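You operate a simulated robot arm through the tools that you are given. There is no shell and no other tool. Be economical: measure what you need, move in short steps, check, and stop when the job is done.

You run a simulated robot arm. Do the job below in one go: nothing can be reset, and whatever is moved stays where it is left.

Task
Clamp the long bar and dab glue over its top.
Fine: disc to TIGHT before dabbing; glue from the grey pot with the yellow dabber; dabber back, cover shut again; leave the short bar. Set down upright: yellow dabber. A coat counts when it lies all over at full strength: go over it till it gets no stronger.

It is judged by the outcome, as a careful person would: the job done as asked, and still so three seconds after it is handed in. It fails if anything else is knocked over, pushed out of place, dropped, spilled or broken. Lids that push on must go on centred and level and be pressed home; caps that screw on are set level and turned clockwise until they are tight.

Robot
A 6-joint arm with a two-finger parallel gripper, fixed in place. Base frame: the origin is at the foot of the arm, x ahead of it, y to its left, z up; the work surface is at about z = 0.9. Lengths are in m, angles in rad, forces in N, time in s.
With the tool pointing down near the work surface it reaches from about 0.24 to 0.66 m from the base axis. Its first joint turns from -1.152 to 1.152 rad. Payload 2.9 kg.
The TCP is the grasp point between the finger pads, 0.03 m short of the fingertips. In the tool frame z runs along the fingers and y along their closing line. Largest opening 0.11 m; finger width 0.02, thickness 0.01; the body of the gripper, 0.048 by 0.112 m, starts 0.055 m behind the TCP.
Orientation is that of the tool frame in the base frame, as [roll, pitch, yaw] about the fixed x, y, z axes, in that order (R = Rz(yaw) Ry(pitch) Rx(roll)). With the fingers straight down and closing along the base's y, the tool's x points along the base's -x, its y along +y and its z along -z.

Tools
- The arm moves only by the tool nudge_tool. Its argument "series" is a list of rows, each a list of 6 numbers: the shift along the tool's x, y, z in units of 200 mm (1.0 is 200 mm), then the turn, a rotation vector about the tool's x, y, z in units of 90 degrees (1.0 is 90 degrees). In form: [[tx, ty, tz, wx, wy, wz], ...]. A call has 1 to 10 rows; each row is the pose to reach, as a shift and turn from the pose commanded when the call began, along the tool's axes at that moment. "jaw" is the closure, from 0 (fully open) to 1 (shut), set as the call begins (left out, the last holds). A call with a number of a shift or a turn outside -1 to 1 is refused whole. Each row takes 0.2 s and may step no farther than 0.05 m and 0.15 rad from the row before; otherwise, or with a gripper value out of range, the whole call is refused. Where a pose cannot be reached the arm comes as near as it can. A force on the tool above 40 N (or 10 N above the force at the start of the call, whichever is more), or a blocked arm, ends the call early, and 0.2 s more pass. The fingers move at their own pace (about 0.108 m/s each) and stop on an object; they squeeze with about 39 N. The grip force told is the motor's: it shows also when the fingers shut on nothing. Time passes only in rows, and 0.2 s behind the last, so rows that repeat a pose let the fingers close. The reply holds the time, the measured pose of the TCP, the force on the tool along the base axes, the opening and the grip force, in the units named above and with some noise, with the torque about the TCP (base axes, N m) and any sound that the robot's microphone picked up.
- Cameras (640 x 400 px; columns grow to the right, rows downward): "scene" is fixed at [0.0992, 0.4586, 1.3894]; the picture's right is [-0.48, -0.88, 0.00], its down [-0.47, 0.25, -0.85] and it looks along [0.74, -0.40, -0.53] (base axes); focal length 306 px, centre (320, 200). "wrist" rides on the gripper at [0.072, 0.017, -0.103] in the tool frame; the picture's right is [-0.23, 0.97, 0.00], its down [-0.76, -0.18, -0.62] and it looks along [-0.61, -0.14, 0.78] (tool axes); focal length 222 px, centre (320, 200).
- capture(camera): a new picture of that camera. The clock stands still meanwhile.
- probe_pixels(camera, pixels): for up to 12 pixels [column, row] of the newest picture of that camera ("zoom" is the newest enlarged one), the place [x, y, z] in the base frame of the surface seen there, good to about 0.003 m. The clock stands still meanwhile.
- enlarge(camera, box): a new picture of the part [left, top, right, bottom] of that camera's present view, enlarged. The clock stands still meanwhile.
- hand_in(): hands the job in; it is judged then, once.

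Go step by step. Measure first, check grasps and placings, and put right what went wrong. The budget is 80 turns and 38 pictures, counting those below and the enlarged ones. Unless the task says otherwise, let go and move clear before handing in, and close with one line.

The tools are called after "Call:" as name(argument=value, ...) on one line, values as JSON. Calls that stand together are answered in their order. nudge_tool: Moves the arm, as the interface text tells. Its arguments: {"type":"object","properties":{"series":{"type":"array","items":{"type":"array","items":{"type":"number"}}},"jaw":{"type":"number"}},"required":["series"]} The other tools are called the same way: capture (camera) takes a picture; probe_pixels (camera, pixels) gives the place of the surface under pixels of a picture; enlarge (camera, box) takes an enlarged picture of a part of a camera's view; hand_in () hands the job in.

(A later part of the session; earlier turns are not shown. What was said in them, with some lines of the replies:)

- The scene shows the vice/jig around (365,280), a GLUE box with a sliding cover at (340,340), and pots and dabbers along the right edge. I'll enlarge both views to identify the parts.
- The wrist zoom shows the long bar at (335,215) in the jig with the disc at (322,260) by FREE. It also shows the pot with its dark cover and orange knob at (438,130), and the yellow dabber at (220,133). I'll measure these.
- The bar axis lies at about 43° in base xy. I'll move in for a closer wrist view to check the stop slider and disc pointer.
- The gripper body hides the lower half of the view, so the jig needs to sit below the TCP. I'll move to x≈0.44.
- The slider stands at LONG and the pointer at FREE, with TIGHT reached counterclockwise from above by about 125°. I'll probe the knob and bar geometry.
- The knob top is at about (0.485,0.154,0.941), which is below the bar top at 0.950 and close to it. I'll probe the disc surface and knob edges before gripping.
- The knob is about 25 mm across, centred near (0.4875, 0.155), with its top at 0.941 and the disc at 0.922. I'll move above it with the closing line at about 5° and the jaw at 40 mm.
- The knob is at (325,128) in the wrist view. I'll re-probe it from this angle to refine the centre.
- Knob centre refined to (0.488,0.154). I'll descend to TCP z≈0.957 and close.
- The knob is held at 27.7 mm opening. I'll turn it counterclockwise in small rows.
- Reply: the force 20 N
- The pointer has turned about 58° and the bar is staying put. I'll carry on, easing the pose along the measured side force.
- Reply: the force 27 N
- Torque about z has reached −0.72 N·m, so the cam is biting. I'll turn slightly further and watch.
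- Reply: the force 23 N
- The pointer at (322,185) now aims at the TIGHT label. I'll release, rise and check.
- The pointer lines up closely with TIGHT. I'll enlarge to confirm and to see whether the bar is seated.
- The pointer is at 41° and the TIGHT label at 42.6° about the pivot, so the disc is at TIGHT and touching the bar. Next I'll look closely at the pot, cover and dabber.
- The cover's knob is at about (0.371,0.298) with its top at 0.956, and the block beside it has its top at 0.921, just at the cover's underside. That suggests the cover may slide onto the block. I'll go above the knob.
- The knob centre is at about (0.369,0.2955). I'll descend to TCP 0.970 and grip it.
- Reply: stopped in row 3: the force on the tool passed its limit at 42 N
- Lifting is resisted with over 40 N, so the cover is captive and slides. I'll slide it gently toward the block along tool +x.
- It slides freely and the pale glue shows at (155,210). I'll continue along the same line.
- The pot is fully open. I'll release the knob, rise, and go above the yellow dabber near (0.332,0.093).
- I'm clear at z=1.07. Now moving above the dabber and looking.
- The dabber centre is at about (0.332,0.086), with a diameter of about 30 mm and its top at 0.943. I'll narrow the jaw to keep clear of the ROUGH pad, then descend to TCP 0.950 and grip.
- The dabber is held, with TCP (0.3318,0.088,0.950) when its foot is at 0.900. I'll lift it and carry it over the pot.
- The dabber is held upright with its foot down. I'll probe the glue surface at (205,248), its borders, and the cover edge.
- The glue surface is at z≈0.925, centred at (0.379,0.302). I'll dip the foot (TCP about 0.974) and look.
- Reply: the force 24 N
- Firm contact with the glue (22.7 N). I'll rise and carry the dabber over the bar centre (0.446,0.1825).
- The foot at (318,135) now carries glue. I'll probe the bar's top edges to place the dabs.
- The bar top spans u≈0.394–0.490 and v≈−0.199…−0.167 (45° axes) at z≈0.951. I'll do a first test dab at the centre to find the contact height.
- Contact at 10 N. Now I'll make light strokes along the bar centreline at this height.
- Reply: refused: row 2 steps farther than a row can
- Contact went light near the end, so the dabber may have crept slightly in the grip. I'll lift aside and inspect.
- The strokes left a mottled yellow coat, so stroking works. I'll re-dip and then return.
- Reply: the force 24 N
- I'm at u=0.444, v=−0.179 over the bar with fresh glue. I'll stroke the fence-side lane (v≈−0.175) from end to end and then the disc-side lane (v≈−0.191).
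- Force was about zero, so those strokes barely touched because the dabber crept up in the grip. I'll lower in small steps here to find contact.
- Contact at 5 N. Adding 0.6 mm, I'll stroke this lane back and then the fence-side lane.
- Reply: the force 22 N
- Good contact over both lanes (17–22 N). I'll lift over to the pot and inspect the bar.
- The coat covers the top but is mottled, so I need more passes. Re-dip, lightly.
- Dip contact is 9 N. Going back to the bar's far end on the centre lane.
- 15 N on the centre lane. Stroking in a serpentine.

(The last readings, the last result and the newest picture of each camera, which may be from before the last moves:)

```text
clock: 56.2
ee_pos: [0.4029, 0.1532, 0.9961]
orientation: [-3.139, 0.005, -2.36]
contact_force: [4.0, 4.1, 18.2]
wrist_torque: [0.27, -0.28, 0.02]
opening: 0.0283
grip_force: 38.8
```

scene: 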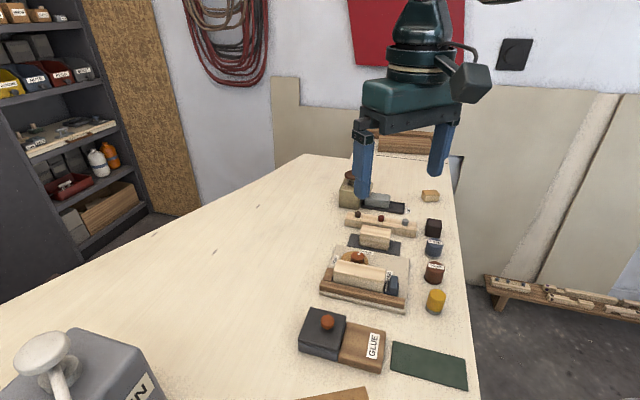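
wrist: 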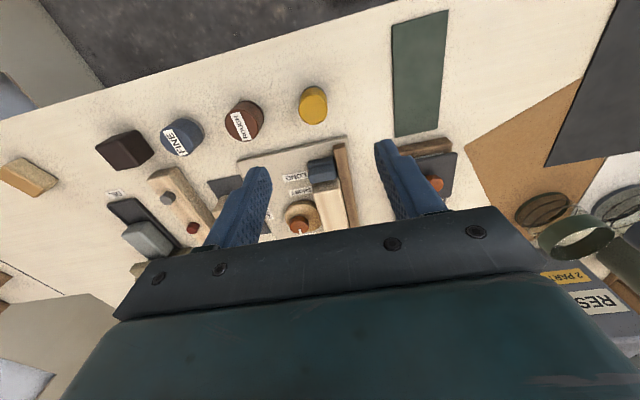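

Steady contact throughout. Now to the pot, and inspect.

Call:
nudge_tool(series=[[0, 0, -0.1, 0, 0, 0], [0, 0, -0.25, 0, 0, 0], [-0.11, 0.15, -0.27, 0, 0, 0], [-0.22, 0.3, -0.27, 0, 0, 0], [-0.34, 0.46, -0.27, 0, 0, 0], [-0.456, 0.61, -0.27, 0, 0, 0], [-0.456, 0.61, -0.27, 0, 0, 0]])

Call:
enlarge(camera="scene", box=[330, 240, 410, 300])

```text
clock: 57.8
ee_pos: [0.3817, 0.3056, 1.0508]
orientation: [3.141, 0.001, -2.358]
contact_force: [0.4, -0.2, 0.3]
wrist_torque: [-0.03, 0.03, -0.04]
opening: 0.0275
grip_force: 39.2
```

```text
6.67 times, centred on (370, 270) of scene
```

zoom: 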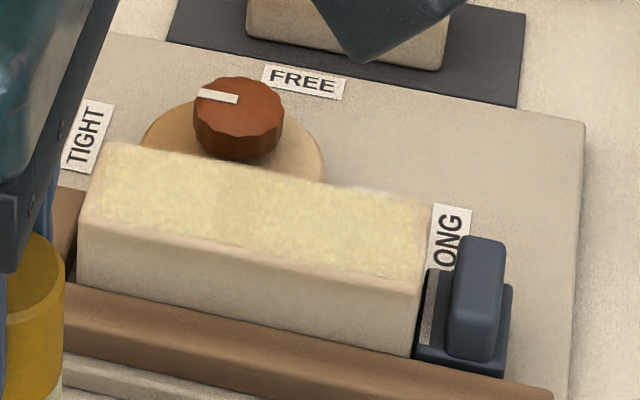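

The coat is fuller, though the disc-side edge near (350,190) and the far-left corner near (90,205) look paler. I'll re-dip for a second full pass with wider lanes.

Call:
nudge_tool(series=[[0, 0, 0.2, 0, 0, 0], [0, 0, 0.35, 0, 0, 0], [0, 0, 0.38, 0, 0, 0], [0, 0, 0.391, 0, 0, 0], [0, 0, 0.391, 0, 0, 0]])

Call:
nudge_tool(series=[[0, 0, -0.1, 0, 0, 0], [0, 0, -0.3, 0, 0, 0], [0, -0.2, -0.32, 0, 0, 0], [0, -0.4, -0.32, 0, 0, 0], [-0.02, -0.6, -0.32, 0, 0, 0], [-0.02, -0.71, -0.2, 0, 0, 0], [-0.02, -0.71, -0.13, 0, 0, 0], [-0.02, -0.71, -0.12, 0, 0, 0], [-0.02, -0.71, -0.12, 0, 0, 0]])

```text
clock: 59.0
ee_pos: [0.3829, 0.3047, 0.9739]
orientation: [-3.141, 0.003, -2.36]
contact_force: [-0.6, 0.7, -0.9]
wrist_torque: [0.02, -0.01, -0.01]
opening: 0.0275
grip_force: 38.8
```

```text
clock: 61.0
ee_pos: [0.4836, 0.2081, 0.9963]
orientation: [-3.14, 0.001, -2.357]
contact_force: [0.2, 0.3, 1.6]
wrist_torque: [-0.04, 0.0, 0.04]
opening: 0.0276
grip_force: 39.3
```

That dip didn't touch (−0.9 N), so I'll go back and dip about 2 mm deeper.

Call:
nudge_tool(series=[[0, 0, -0.1, 0, 0, 0], [0, 0.1, -0.2, 0, 0, 0], [0.02, 0.32, -0.2, 0, 0, 0], [0.02, 0.53, -0.2, 0, 0, 0], [0.02, 0.71, -0.15, 0, 0, 0], [0.02, 0.71, 0.05, 0, 0, 0], [0.02, 0.71, 0.12, 0, 0, 0], [0.02, 0.71, 0.13, 0, 0, 0], [0.02, 0.71, 0.132, 0, 0, 0], [0.02, 0.71, 0.132, 0, 0, 0]])

```text
clock: 63.2
ee_pos: [0.3799, 0.3072, 0.9725]
orientation: [-3.14, 0.006, -2.358]
contact_force: [-6.6, -0.7, 28.7]
wrist_torque: [-0.12, 0.45, 0.01]
opening: 0.0273
grip_force: 39.2
```

Dip contact is good now (28.7 N). Back to the bar's disc-side edge lane (v≈−0.195).

Call:
nudge_tool(series=[[0, 0, -0.1, 0, 0, 0], [0, 0, -0.3, 0, 0, 0], [0, -0.2, -0.32, 0, 0, 0], [0, -0.4, -0.32, 0, 0, 0], [0, -0.6, -0.32, 0, 0, 0], [-0.01, -0.71, -0.2, 0, 0, 0], [-0.01, -0.71, -0.135, 0, 0, 0], [-0.01, -0.71, -0.125, 0, 0, 0], [-0.01, -0.71, -0.125, 0, 0, 0]])

```text
clock: 65.2
ee_pos: [0.4816, 0.2058, 0.9971]
orientation: [-3.14, 0.003, -2.361]
contact_force: [-3.1, -3.0, 14.8]
wrist_torque: [-0.19, 0.23, 0.04]
opening: 0.0275
grip_force: 38.5
```

15 N. Stroking the four lanes.

Call:
nudge_tool(series=[[0.07, 0, 0, 0, 0, 0], [0.14, 0, 0, 0, 0, 0], [0.21, 0, 0, 0, 0, 0], [0.28, 0, 0, 0, 0, 0], [0.35, 0, 0, 0, 0, 0], [0.42, 0, 0, 0, 0, 0], [0.47, 0, 0, 0, 0, 0], [0.47, 0.04, 0, 0, 0, 0]])

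Call:
nudge_tool(series=[[-0.07, 0, 0.001, 0, 0, 0], [-0.14, 0, 0.001, 0, 0, 0], [-0.21, 0, 0.001, 0, 0, 0], [-0.28, 0, 0.001, 0, 0, 0], [-0.35, 0, 0.001, 0, 0, 0], [-0.42, 0, 0.001, 0, 0, 0], [-0.48, 0, 0.001, 0, 0, 0], [-0.48, 0.04, 0.001, 0, 0, 0], [-0.48, 0.07, 0.001, 0, 0, 0]])

Call:
nudge_tool(series=[[0.07, 0, 0.001, 0, 0, 0], [0.14, 0, 0.001, 0, 0, 0], [0.21, 0, 0.001, 0, 0, 0], [0.28, 0, 0.001, 0, 0, 0], [0.35, 0, 0.001, 0, 0, 0], [0.42, 0, 0.001, 0, 0, 0], [0.48, 0, 0.001, 0, 0, 0], [0.48, -0.03, 0.001, 0, 0, 0]])

Call:
nudge_tool(series=[[-0.07, 0, 0.001, 0, 0, 0], [-0.14, 0, 0.001, 0, 0, 0], [-0.21, 0, 0.001, 0, 0, 0], [-0.28, 0, 0.001, 0, 0, 0], [-0.35, 0, 0.001, 0, 0, 0], [-0.42, 0, 0.001, 0, 0, 0], [-0.48, 0, 0.001, 0, 0, 0]])

```text
clock: 67.0
ee_pos: [0.4126, 0.1446, 0.9955]
orientation: [-3.134, 0.007, -2.369]
contact_force: [8.1, -10.9, 36.6]
wrist_torque: [-0.31, -0.42, -0.02]
opening: 0.0274
grip_force: 39.3
```

```text
clock: 69.0
ee_pos: [0.4687, 0.2248, 0.9958]
orientation: [-3.138, 0.006, -2.363]
contact_force: [6.3, -4.8, 22.6]
wrist_torque: [-0.46, -0.26, 0.07]
opening: 0.0275
grip_force: 39.2
```

```text
clock: 70.8
ee_pos: [0.405, 0.1518, 0.9955]
orientation: [3.141, 0.003, -2.356]
contact_force: [-6.7, 12.4, 33.5]
wrist_torque: [0.68, 0.2, 0.07]
opening: 0.0277
grip_force: 38.8
```

```text
clock: 72.4
ee_pos: [0.4737, 0.218, 0.9959]
orientation: [-3.141, 0.003, -2.361]
contact_force: [-4.6, -7.0, 25.3]
wrist_torque: [-0.44, 0.36, -0.03]
opening: 0.0275
grip_force: 38.7
```

Well pressed on every lane. I'll lift to the pot side and inspect the coat.

Call:
nudge_tool(series=[[0, 0, -0.1, 0, 0, 0], [0, 0.05, -0.25, 0, 0, 0], [0.01, 0.25, -0.27, 0, 0, 0], [0.02, 0.45, -0.27, 0, 0, 0], [0.02, 0.63, -0.27, 0, 0, 0], [0.02, 0.63, -0.27, 0, 0, 0]])

Call:
enlarge(camera="scene", box=[330, 240, 410, 300])

```text
clock: 73.8
ee_pos: [0.3807, 0.3048, 1.0481]
orientation: [-3.14, 0.003, -2.359]
contact_force: [-0.4, -0.2, -0.8]
wrist_torque: [-0.01, -0.02, -0.02]
opening: 0.0276
grip_force: 39.0
```

```text
6.67 times, centred on (370, 270) of scene
```

zoom: 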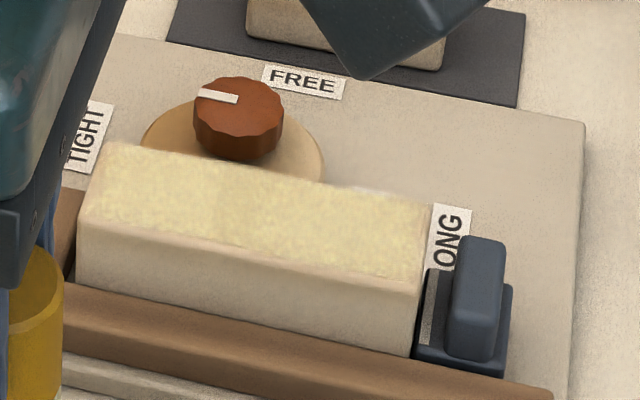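

The coat looks nearly the same as before, with a faint tone step at (215,200). I'll do another dip and a pass starting from the other end to check saturation.

Call:
nudge_tool(series=[[0, 0, 0.2, 0, 0, 0], [0, 0, 0.35, 0, 0, 0], [0, 0, 0.385, 0, 0, 0], [0, 0, 0.397, 0, 0, 0], [0, 0, 0.397, 0, 0, 0]])

```text
clock: 74.9
ee_pos: [0.3813, 0.3073, 0.9715]
orientation: [-3.139, 0.008, -2.361]
contact_force: [0.2, -0.3, 6.2]
wrist_torque: [-0.09, 0.01, 0.02]
opening: 0.0277
grip_force: 38.8
stopped in row 5: the force on the tool passed its limit at 43 N (the readings are from after the stop); the commanded pose is now the measured one
```

Good contact (force cap touched, now 6 N). Going to the bar's near end, disc-side lane.

Call:
nudge_tool(series=[[0, 0, -0.1, 0, 0, 0], [0, 0, -0.3, 0, 0, 0], [0.11, -0.17, -0.32, 0, 0, 0], [0.22, -0.34, -0.32, 0, 0, 0], [0.33, -0.51, -0.32, 0, 0, 0], [0.444, -0.688, -0.3, 0, 0, 0], [0.444, -0.688, -0.15, 0, 0, 0], [0.444, -0.688, -0.125, 0, 0, 0], [0.444, -0.688, -0.122, 0, 0, 0], [0.444, -0.688, -0.122, 0, 0, 0]])

```text
clock: 77.1
ee_pos: [0.4135, 0.1442, 0.9965]
orientation: [-3.138, 0.006, -2.361]
contact_force: [-2.8, -4.5, 16.2]
wrist_torque: [-0.12, 0.13, 0.01]
opening: 0.0277
grip_force: 38.9
```

16 N at the near end. Stroking three lanes from this side.

Call:
nudge_tool(series=[[-0.06, 0, 0, 0, 0, 0], [-0.12, 0, 0, 0, 0, 0], [-0.18, 0, 0, 0, 0, 0], [-0.24, 0, 0, 0, 0, 0], [-0.3, 0, 0, 0, 0, 0], [-0.36, 0, 0, 0, 0, 0], [-0.42, 0, 0, 0, 0, 0], [-0.48, 0, 0, 0, 0, 0], [-0.48, 0.035, 0, 0, 0, 0]])

Call:
nudge_tool(series=[[0.06, 0, 0, 0, 0, 0], [0.12, 0, 0, 0, 0, 0], [0.18, 0, 0, 0, 0, 0], [0.24, 0, 0, 0, 0, 0], [0.3, 0, 0, 0, 0, 0], [0.36, 0, 0, 0, 0, 0], [0.42, 0, 0, 0, 0, 0], [0.48, 0, 0, 0, 0, 0], [0.48, 0.04, 0, 0, 0, 0]])

Call:
nudge_tool(series=[[-0.06, 0, 0, 0, 0, 0], [-0.12, 0, 0, 0, 0, 0], [-0.18, 0, 0, 0, 0, 0], [-0.24, 0, 0, 0, 0, 0], [-0.3, 0, 0, 0, 0, 0], [-0.36, 0, 0, 0, 0, 0], [-0.42, 0, 0, 0, 0, 0], [-0.48, 0, 0, 0, 0, 0]])

Call:
nudge_tool(series=[[0, 0, -0.1, 0, 0, 0], [0, 0.05, -0.25, 0, 0, 0], [0.01, 0.25, -0.27, 0, 0, 0], [0.02, 0.45, -0.27, 0, 0, 0], [0.02, 0.61, -0.27, 0, 0, 0], [0.02, 0.61, -0.27, 0, 0, 0]])

Call:
enlarge(camera="scene", box=[330, 240, 410, 300])

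```text
clock: 79.1
ee_pos: [0.4789, 0.2183, 0.9969]
orientation: [-3.137, 0.011, -2.361]
contact_force: [6.0, -3.7, 18.6]
wrist_torque: [-0.35, -0.17, 0.1]
opening: 0.0277
grip_force: 38.5
```

```text
clock: 81.1
ee_pos: [0.404, 0.1562, 0.9974]
orientation: [-3.14, 0.006, -2.368]
contact_force: [5.2, -6.6, 21.9]
wrist_torque: [-0.25, -0.27, -0.05]
opening: 0.0277
grip_force: 39.0
```

```text
clock: 82.9
ee_pos: [0.4715, 0.2253, 0.9955]
orientation: [-3.14, 0.006, -2.359]
contact_force: [-3.1, -3.4, 13.0]
wrist_torque: [-0.31, 0.16, -0.04]
opening: 0.0275
grip_force: 38.4
```

```text
clock: 84.3
ee_pos: [0.3826, 0.3076, 1.0492]
orientation: [-3.139, 0.005, -2.36]
contact_force: [-0.1, -0.2, 0.2]
wrist_torque: [0.02, 0.01, 0.0]
opening: 0.0275
grip_force: 38.9
```

```text
6.67 times, centred on (370, 270) of scene
```

zoom: 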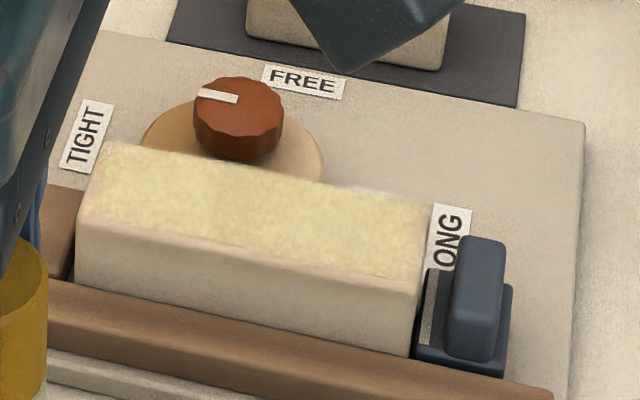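

The tone step is gone and it looks even, but the disc-side edge near (370,190) still looks pale. I'll check it from the wrist camera.

Call:
enlarge(camera="wrist", box=[70, 30, 250, 200])

```text
2.35 times, centred on (160, 115) of wrist
```

zoom: 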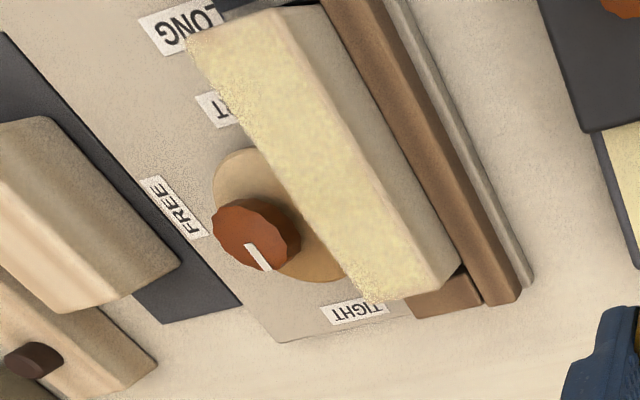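

The near end at (240,25) and the fence-side margin may be thinner. I'll move so the camera looks straight down on the bar.

Call:
nudge_tool(series=[[-0.04, -0.16, 0, 0, 0, 0], [-0.08, -0.32, 0, 0, 0, 0], [-0.12, -0.48, 0, 0, 0, 0], [-0.16, -0.65, 0, 0, 0, 0], [-0.16, -0.65, 0, 0, 0, 0]])

Call:
enlarge(camera="wrist", box=[220, 0, 420, 140])

```text
clock: 85.5
ee_pos: [0.4974, 0.2408, 1.0482]
orientation: [-3.14, 0.005, -2.361]
contact_force: [0.1, 0.5, -1.1]
wrist_torque: [0.01, 0.0, 0.0]
opening: 0.0277
grip_force: 39.2
```

```text
2.86 times, centred on (320, 70) of wrist
```

zoom: 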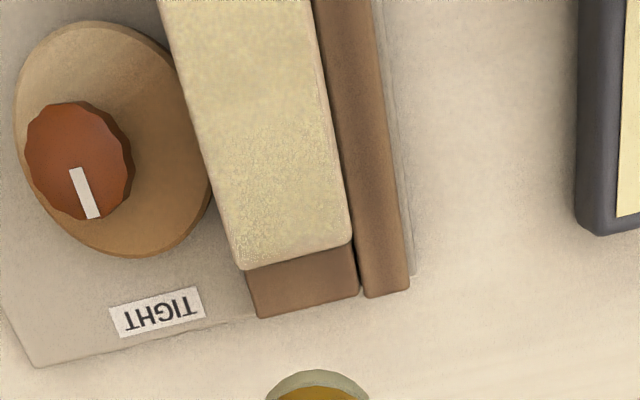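

The far half is coated to the edges. I'll shift 45 mm to see the near end.

Call:
nudge_tool(series=[[0.225, 0, 0, 0, 0, 0], [0.225, 0, 0, 0, 0, 0]])

Call:
enlarge(camera="wrist", box=[220, 0, 420, 140])

Call:
probe_pixels(camera="zoom", pixels=[[300, 200], [200, 30], [260, 30]])

```text
clock: 86.1
ee_pos: [0.4657, 0.2086, 1.0483]
orientation: [-3.14, 0.006, -2.359]
contact_force: [-0.5, -0.3, -0.3]
wrist_torque: [0.0, -0.01, -0.04]
opening: 0.0275
grip_force: 39.0
```

```text
2.86 times, centred on (320, 70) of wrist
```

zoom: 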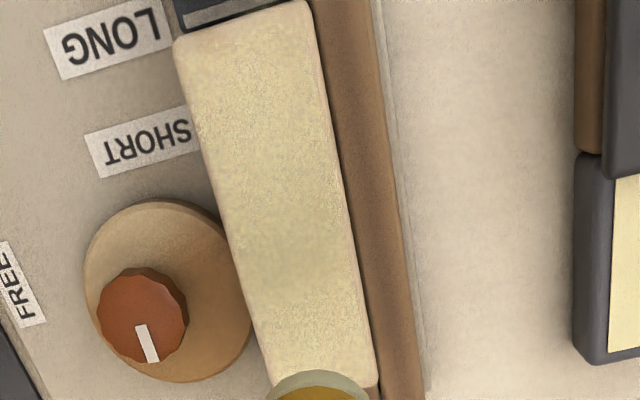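

```text
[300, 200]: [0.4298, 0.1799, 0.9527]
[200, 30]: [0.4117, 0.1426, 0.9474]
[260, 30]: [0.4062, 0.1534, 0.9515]
```

The coat covers everything, but the near corner at (300,15) and the disc-side edge at (200,100) look a bit thin. One more dip and a full edge-focused pass.

Call:
nudge_tool(series=[[-0.01, 0.16, 0, 0, 0, 0], [-0.02, 0.32, 0, 0, 0, 0], [-0.03, 0.48, 0, 0, 0, 0], [-0.041, 0.64, 0, 0, 0, 0], [-0.041, 0.64, 0.2, 0, 0, 0], [-0.041, 0.64, 0.35, 0, 0, 0], [-0.041, 0.64, 0.378, 0, 0, 0], [-0.041, 0.64, 0.385, 0, 0, 0], [-0.041, 0.64, 0.387, 0, 0, 0]])

```text
clock: 88.1
ee_pos: [0.3804, 0.3034, 0.972]
orientation: [-3.139, 0.005, -2.359]
contact_force: [-0.3, 0.1, 1.3]
wrist_torque: [0.02, 0.02, -0.01]
opening: 0.0276
grip_force: 38.6
```

Barely touching (1.3 N), so I'll press 1 mm more.

Call:
nudge_tool(series=[[0, 0, 0.004, 0, 0, 0], [0, 0, 0.007, 0, 0, 0], [0, 0, 0.007, 0, 0, 0]])

```text
clock: 88.9
ee_pos: [0.3818, 0.3042, 0.9715]
orientation: [-3.138, 0.006, -2.359]
contact_force: [-5.4, -1.7, 15.6]
wrist_torque: [-0.05, 0.27, -0.03]
opening: 0.0277
grip_force: 39.2
```

15.6 N. To the near end again, disc-side edge lane, then a serpentine.

Call:
nudge_tool(series=[[0, 0, -0.1, 0, 0, 0], [0, 0, -0.3, 0, 0, 0], [0.11, -0.17, -0.32, 0, 0, 0], [0.22, -0.34, -0.32, 0, 0, 0], [0.33, -0.51, -0.32, 0, 0, 0], [0.447, -0.697, -0.3, 0, 0, 0], [0.447, -0.697, -0.15, 0, 0, 0], [0.447, -0.697, -0.126, 0, 0, 0], [0.447, -0.697, -0.122, 0, 0, 0], [0.447, -0.697, -0.122, 0, 0, 0]])

Call:
nudge_tool(series=[[0, 0.03, 0, 0, 0, 0], [0, 0.06, 0, 0, 0, 0], [0, 0.1, 0, 0, 0, 0], [0, 0.05, 0, 0, 0, 0], [0, 0, 0, 0, 0, 0], [-0.07, 0, 0, 0, 0, 0], [-0.14, 0, 0, 0, 0, 0], [-0.21, 0, 0, 0, 0, 0], [-0.28, 0, 0, 0, 0, 0], [-0.35, 0, 0, 0, 0, 0]])

Call:
nudge_tool(series=[[-0.07, 0, 0, 0, 0, 0], [-0.12, 0, 0, 0, 0, 0], [-0.12, 0.05, 0, 0, 0, 0], [-0.12, 0.1, 0, 0, 0, 0], [-0.05, 0.1, 0, 0, 0, 0], [0.02, 0.1, 0, 0, 0, 0], [0.09, 0.1, 0, 0, 0, 0], [0.16, 0.1, 0, 0, 0, 0], [0.23, 0.1, 0, 0, 0, 0], [0.3, 0.1, 0, 0, 0, 0]])

Call:
nudge_tool(series=[[0.05, 0, 0, 0, 0, 0], [0.05, -0.05, 0, 0, 0, 0], [-0.02, -0.05, 0, 0, 0, 0], [-0.09, -0.05, 0, 0, 0, 0], [-0.16, -0.05, 0, 0, 0, 0], [-0.23, -0.05, 0, 0, 0, 0], [-0.3, -0.05, 0, 0, 0, 0], [-0.37, -0.05, 0, 0, 0, 0], [-0.42, -0.05, 0, 0, 0, 0]])

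```text
clock: 91.1
ee_pos: [0.4165, 0.1407, 0.9955]
orientation: [-3.137, 0.008, -2.358]
contact_force: [-5.9, -4.5, 25.7]
wrist_torque: [-0.09, 0.31, 0.0]
opening: 0.0277
grip_force: 39.3
```

```text
clock: 93.3
ee_pos: [0.4651, 0.1905, 0.9957]
orientation: [-3.14, 0.008, -2.36]
contact_force: [-6.2, -5.0, 23.6]
wrist_torque: [-0.29, 0.42, 0.01]
opening: 0.0277
grip_force: 39.0
```

```text
clock: 95.5
ee_pos: [0.4093, 0.1635, 0.9957]
orientation: [-3.138, 0.008, -2.36]
contact_force: [4.3, 5.5, 21.4]
wrist_torque: [0.14, -0.3, 0.05]
opening: 0.0275
grip_force: 39.0
```

```text
clock: 97.5
ee_pos: [0.4755, 0.2165, 0.9963]
orientation: [-3.14, 0.007, -2.361]
contact_force: [-5.9, -4.4, 25.9]
wrist_torque: [-0.34, 0.39, 0.0]
opening: 0.0275
grip_force: 38.9
```

Steady 20–25 N everywhere. I'll lift and compare from the same wrist viewpoint as before.

Call:
nudge_tool(series=[[0, 0, -0.1, 0, 0, 0], [0.06, 0, -0.26, 0, 0, 0], [0.06, 0, -0.26, 0, 0, 0]])

Call:
enlarge(camera="wrist", box=[220, 0, 420, 140])

```text
clock: 98.3
ee_pos: [0.4664, 0.2061, 1.0486]
orientation: [-3.139, 0.005, -2.361]
contact_force: [0.2, 1.0, -0.5]
wrist_torque: [-0.01, 0.01, 0.02]
opening: 0.0275
grip_force: 38.6
```

```text
2.86 times, centred on (320, 70) of wrist
```

zoom: 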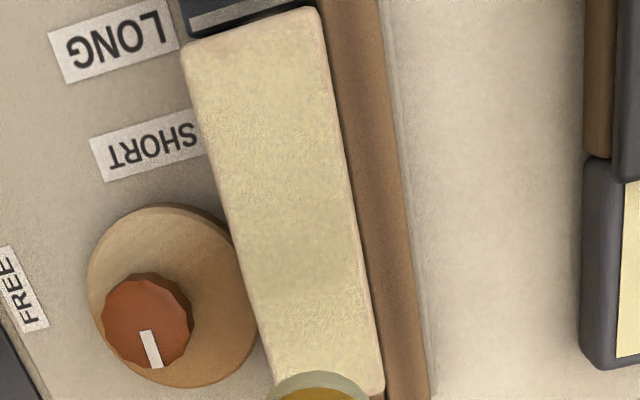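

The flat top is even; only the near-end rim at (190–320, 10–50) looks paler. I'll take a tight enlargement there.

Call:
enlarge(camera="wrist", box=[262, 0, 342, 50])

Call:
probe_pixels(camera="zoom", pixels=[[300, 80], [300, 100], [300, 130], [300, 160], [120, 180], [90, 150], [100, 130], [440, 60], [440, 90], [440, 130]])

```text
8.00 times, centred on (302, 25) of wrist
```

zoom: 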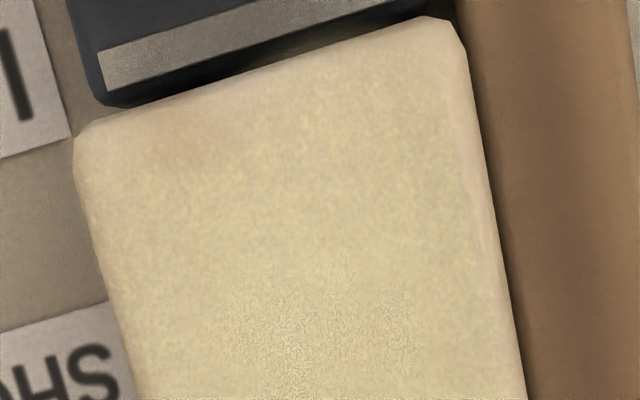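

```text
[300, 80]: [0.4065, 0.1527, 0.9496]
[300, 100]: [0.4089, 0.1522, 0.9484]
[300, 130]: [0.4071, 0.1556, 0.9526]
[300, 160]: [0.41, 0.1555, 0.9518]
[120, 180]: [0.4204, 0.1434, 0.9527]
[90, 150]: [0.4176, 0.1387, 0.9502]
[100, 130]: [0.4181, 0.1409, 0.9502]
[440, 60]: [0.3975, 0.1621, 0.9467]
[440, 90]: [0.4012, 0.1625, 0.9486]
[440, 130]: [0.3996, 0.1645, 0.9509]
```

The coat fades over the last ~4 mm at the near end. I'll dip once more and work that end with the pad centred on and past the rim.

Call:
nudge_tool(series=[[-0.01, 0.16, 0, 0, 0, 0], [-0.02, 0.32, 0, 0, 0, 0], [-0.03, 0.48, 0, 0, 0, 0], [-0.047, 0.65, 0, 0, 0, 0], [-0.047, 0.65, 0.2, 0, 0, 0], [-0.047, 0.65, 0.35, 0, 0, 0], [-0.047, 0.65, 0.376, 0, 0, 0], [-0.047, 0.65, 0.382, 0, 0, 0], [-0.047, 0.65, 0.385, 0, 0, 0], [-0.047, 0.65, 0.385, 0, 0, 0]])

```text
clock: 100.5
ee_pos: [0.3838, 0.3057, 0.9717]
orientation: [-3.139, 0.008, -2.361]
contact_force: [-1.5, -5.9, 20.4]
wrist_torque: [-0.28, 0.12, -0.01]
opening: 0.0275
grip_force: 39.2
```

20 N. Now the near end.

Call:
nudge_tool(series=[[0, 0, -0.1, 0, 0, 0], [0, 0, -0.3, 0, 0, 0], [0.11, -0.16, -0.32, 0, 0, 0], [0.22, -0.32, -0.32, 0, 0, 0], [0.33, -0.48, -0.32, 0, 0, 0], [0.465, -0.647, -0.3, 0, 0, 0], [0.465, -0.647, -0.15, 0, 0, 0], [0.465, -0.647, -0.126, 0, 0, 0], [0.465, -0.647, -0.122, 0, 0, 0], [0.465, -0.647, -0.122, 0, 0, 0]])

Call:
nudge_tool(series=[[0, 0.03, 0, 0, 0, 0], [0, 0.06, 0, 0, 0, 0], [0, 0.03, 0, 0, 0, 0], [0, 0, 0, 0, 0, 0], [0, -0.03, 0, 0, 0, 0], [0, -0.06, 0, 0, 0, 0], [-0.04, -0.05, 0, 0, 0, 0], [-0.04, 0, 0, 0, 0, 0], [-0.04, 0.05, 0, 0, 0, 0], [0.02, 0.05, 0, 0, 0, 0]])

Call:
nudge_tool(series=[[0, -0.03, 0, 0, 0, 0], [0, -0.06, 0, 0, 0, 0], [0, -0.1, 0, 0, 0, 0], [-0.06, -0.1, 0, 0, 0, 0], [-0.12, -0.1, 0, 0, 0, 0], [-0.18, -0.1, 0, 0, 0, 0], [-0.25, -0.1, 0, 0, 0, 0], [-0.32, -0.1, 0, 0, 0, 0], [-0.4, -0.1, 0, 0, 0, 0], [-0.5, -0.1, 0, 0, 0, 0]])

Call:
nudge_tool(series=[[0, 0.05, 0, 0, 0, 0], [0, 0.1, 0, 0, 0, 0], [0.07, 0.1, 0, 0, 0, 0], [0.14, 0.1, 0, 0, 0, 0], [0.21, 0.1, 0, 0, 0, 0], [0.28, 0.1, 0, 0, 0, 0], [0.36, 0.1, 0, 0, 0, 0], [0.44, 0.1, 0, 0, 0, 0], [0.5, 0.1, 0, 0, 0, 0], [0.5, 0.05, 0, 0, 0, 0]])

```text
clock: 102.8
ee_pos: [0.4085, 0.1491, 0.9965]
orientation: [-3.138, 0.013, -2.361]
contact_force: [-1.1, -0.3, 6.3]
wrist_torque: [0.04, 0.04, 0.03]
opening: 0.0277
grip_force: 39.5
stopped in row 10: the force on the tool passed its limit at 41 N (the readings are from after the stop); the commanded pose is now the measured one
```

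```text
clock: 105.0
ee_pos: [0.3986, 0.1539, 0.9953]
orientation: [-3.139, 0.015, -2.357]
contact_force: [3.5, 6.1, 15.6]
wrist_torque: [0.3, -0.22, 0.05]
opening: 0.0275
grip_force: 39.6
```

```text
clock: 107.2
ee_pos: [0.4824, 0.21, 0.9974]
orientation: [-3.139, 0.009, -2.36]
contact_force: [-1.4, -1.8, 4.3]
wrist_torque: [-0.08, 0.05, 0.03]
opening: 0.0276
grip_force: 39.1
```

```text
clock: 109.4
ee_pos: [0.4049, 0.1456, 0.9961]
orientation: [-3.137, 0.01, -2.359]
contact_force: [-4.6, 4.3, 17.8]
wrist_torque: [0.32, 0.17, 0.03]
opening: 0.028
grip_force: 38.9
```

Good contact. I'll lift and view the near end from the same place, levelling the small tilt.

Call:
nudge_tool(series=[[0, 0, -0.1, 0, 0, 0], [-0.15, 0.01, -0.26, 0, 0.006, 0], [-0.3, 0.01, -0.26, 0, 0.006, 0], [-0.438, 0.01, -0.26, 0, 0.006, 0], [-0.438, 0.01, -0.26, 0, 0.006, 0]])

Call:
enlarge(camera="wrist", box=[262, 0, 372, 80])

```text
clock: 110.6
ee_pos: [0.4645, 0.2092, 1.0472]
orientation: [-3.138, 0.0, -2.359]
contact_force: [0.2, -0.4, -0.1]
wrist_torque: [-0.02, 0.01, 0.01]
opening: 0.0277
grip_force: 39.4
```

```text
5.00 times, centred on (317, 40) of wrist
```

zoom: 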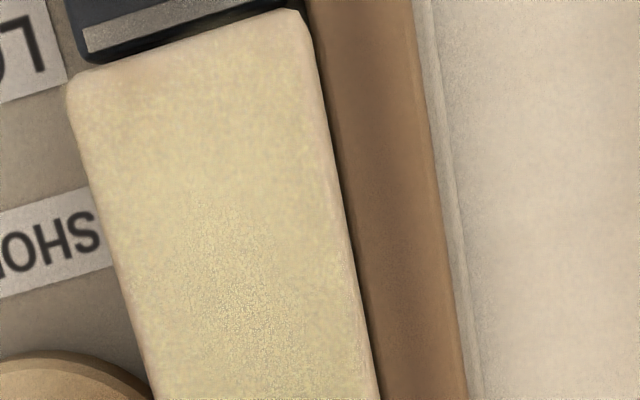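

No further change: the flat is uniform and only the rounded rim looks lighter. Now returning the dabber to (0.332,0.088).

Call:
nudge_tool(series=[[0.2, 0.01, 0, 0, 0, 0], [0.4, 0.02, 0, 0, 0, 0], [0.6, 0.03, 0, 0, 0, 0], [0.8, 0.04, 0, 0, 0, 0], [0.898, 0.041, 0.05, 0, 0, 0], [0.898, 0.041, 0.25, 0, 0, 0], [0.898, 0.041, 0.4, 0, 0, 0], [0.898, 0.041, 0.47, 0, 0, 0], [0.898, 0.041, 0.47, 0, 0, 0]])

```text
clock: 112.6
ee_pos: [0.3342, 0.0874, 0.9552]
orientation: [-3.138, 0.001, -2.36]
contact_force: [-0.3, -0.6, -0.3]
wrist_torque: [0.0, 0.03, 0.01]
opening: 0.0276
grip_force: 38.8
```

8 mm above contact. I'll correct the xy slightly and lower.

Call:
nudge_tool(series=[[0.005, 0.008, 0.02, 0, 0, 0], [0.005, 0.008, 0.035, 0, 0, 0], [0.005, 0.008, 0.041, 0, 0, 0], [0.005, 0.008, 0.041, 0, 0, 0]])

```text
clock: 113.6
ee_pos: [0.3319, 0.0894, 0.9466]
orientation: [-3.138, 0.003, -2.359]
contact_force: [-0.9, -1.6, 6.8]
wrist_torque: [0.03, -0.03, 0.01]
opening: 0.0274
grip_force: 38.8
```

Foot contact at 6.8 N and upright. I'll release, rise, and take a check picture.

Call:
nudge_tool(jaw=0.55, series=[[0, 0, 0, 0, 0, 0], [0, 0, 0, 0, 0, 0], [0, 0, -0.1, 0, 0, 0], [0, 0, -0.3, 0, 0, 0], [0, 0, -0.55, 0, 0, 0], [0, 0, -0.55, 0, 0, 0]])

Call:
nudge_tool(series=[[-0.14, 0.14, 0, 0, 0, 0], [-0.28, 0.28, 0, 0, 0, 0], [-0.42, 0.42, 0, 0, 0, 0], [-0.555, 0.585, 0, 0, 0, 0], [-0.555, 0.585, 0, 0, 0, 0]])

Call:
capture(camera="scene")

```text
clock: 115.0
ee_pos: [0.3319, 0.0903, 1.0576]
orientation: [-3.138, -0.001, -2.359]
contact_force: [0.4, 0.2, -0.2]
wrist_torque: [0.0, 0.03, 0.01]
opening: 0.0495
grip_force: 0.0
```

```text
clock: 116.2
ee_pos: [0.3267, 0.2507, 1.0554]
orientation: [-3.138, 0.002, -2.362]
contact_force: [0.4, 0.0, -0.7]
wrist_torque: [0.07, -0.01, -0.02]
opening: 0.0494
grip_force: 0.1
```

```text
3 pictures are left
```

scene: 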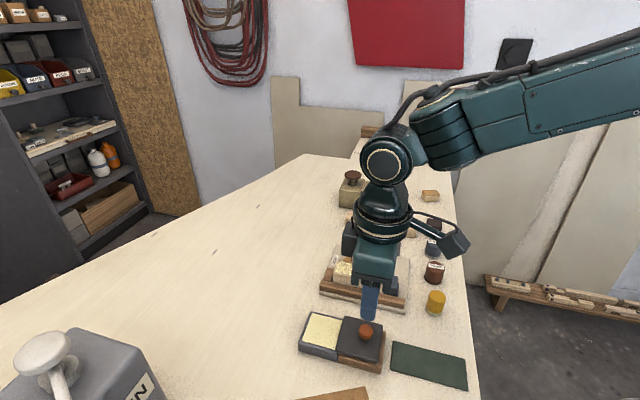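

The dabber stands at (436,303), its original spot. I'm above the cover knob, so I'll descend and grip.

Call:
nudge_tool(series=[[0, -0.006, 0.2, 0, 0, 0], [0, -0.006, 0.35, 0, 0, 0], [0, -0.006, 0.43, 0, 0, 0], [0, -0.006, 0.43, 0, 0, 0]])

Call:
nudge_tool(jaw=1.0, series=[[0, 0, 0, 0, 0, 0], [0, 0, 0, 0, 0, 0], [0, 0, 0, 0, 0, 0]])

```text
clock: 117.2
ee_pos: [0.3271, 0.2489, 0.9692]
orientation: [-3.138, 0.002, -2.358]
contact_force: [0.5, 0.1, -0.6]
wrist_torque: [-0.02, 0.02, 0.0]
opening: 0.0495
grip_force: 0.1
```

```text
clock: 118.0
ee_pos: [0.3274, 0.2495, 0.9703]
orientation: [-3.139, -0.001, -2.359]
contact_force: [0.4, -1.0, -4.2]
wrist_torque: [0.36, -0.21, 0.01]
opening: 0.0213
grip_force: 45.5
```

Knob gripped. Sliding the cover back 59 mm to its closed position.

Call:
nudge_tool(series=[[-0.04, 0, 0, 0, 0, 0], [-0.08, 0, 0, 0, 0, 0], [-0.12, 0, 0, 0, 0, 0], [-0.16, 0, 0, 0, 0, 0], [-0.2, 0, 0, 0, 0, 0], [-0.24, 0, 0, 0, 0, 0], [-0.28, 0, 0, 0, 0, 0], [-0.3, 0, 0, 0, 0, 0], [-0.302, 0, 0, 0, 0, 0]])

```text
clock: 120.0
ee_pos: [0.3714, 0.2943, 0.9702]
orientation: [-3.138, 0.003, -2.357]
contact_force: [-7.2, 6.9, 7.7]
wrist_torque: [-0.18, 0.57, -0.17]
opening: 0.0212
grip_force: 44.9
```

The knob is back at its original grip position. I'll nudge slightly to feel for the closed stop.

Call:
nudge_tool(series=[[-0.004, 0, 0, 0, 0, 0], [-0.008, 0, 0, 0, 0, 0], [-0.008, 0, 0, 0, 0, 0]])

```text
clock: 120.8
ee_pos: [0.3707, 0.2946, 0.9706]
orientation: [-3.137, 0.003, -2.36]
contact_force: [-10.2, 10.4, 4.0]
wrist_torque: [0.48, 0.12, 0.06]
opening: 0.0211
grip_force: 44.8
```

No further motion, so it's at its stop. I'll release, rise clear and look.

Call:
nudge_tool(jaw=0.6, series=[[0, 0, 0, 0, 0, 0], [0, 0, 0, 0, 0, 0], [0, 0, -0.15, 0, 0, 0], [0, 0, -0.4, 0, 0, 0], [0, 0, -0.6, 0, 0, 0], [-0.1, 0.15, -0.8, 0, 0, 0], [-0.15, 0.35, -0.9, 0, 0, 0], [-0.15, 0.35, -0.9, 0, 0, 0]])

Call:
enlarge(camera="scene", box=[290, 220, 480, 390])

```text
refused: row 6 steps farther than a row can; nothing moved
```

```text
2.35 times, centred on (385, 305) of scene
```

zoom: 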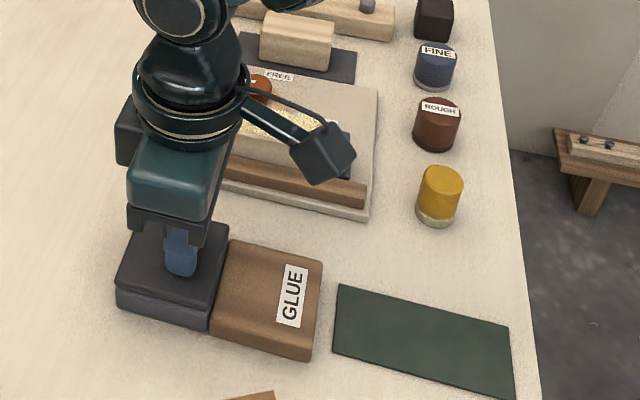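

The cover is back flush over the pot. The release call was refused for step size, so I'll redo it with smaller steps.

Call:
nudge_tool(jaw=0.6, series=[[0, 0, 0, 0, 0, 0], [0, 0, 0, 0, 0, 0], [0, 0, -0.15, 0, 0, 0], [0, 0, -0.38, 0, 0, 0], [0, 0, -0.6, 0, 0, 0], [0, 0.12, -0.75, 0, 0, 0], [0, 0.25, -0.9, 0, 0, 0], [0, 0.25, -0.9, 0, 0, 0]])

Call:
enlarge(camera="scene", box=[290, 220, 480, 390])

```text
clock: 122.6
ee_pos: [0.3362, 0.3297, 1.1484]
orientation: [-3.139, 0.0, -2.361]
contact_force: [0.4, 0.6, -0.4]
wrist_torque: [0.02, 0.0, 0.03]
opening: 0.0438
grip_force: 0.1
```

```text
2.35 times, centred on (385, 305) of scene
```

zoom: 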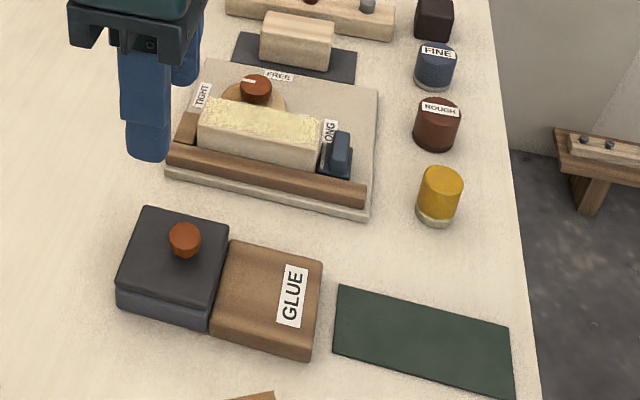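

The cover is shut, the dabber is upright at its spot, the disc is at TIGHT, the bar is coated, and the arm is clear. Handing in.

Call:
hand_in()

```text
The job is handed in.
```

I clamped the long bar with the disc at TIGHT and coated its top with glue until another pass made no visible difference; the rounded rim still looks a little lighter. The yellow dabber is back upright in its place, the pot cover is shut and the short bar was not touched.
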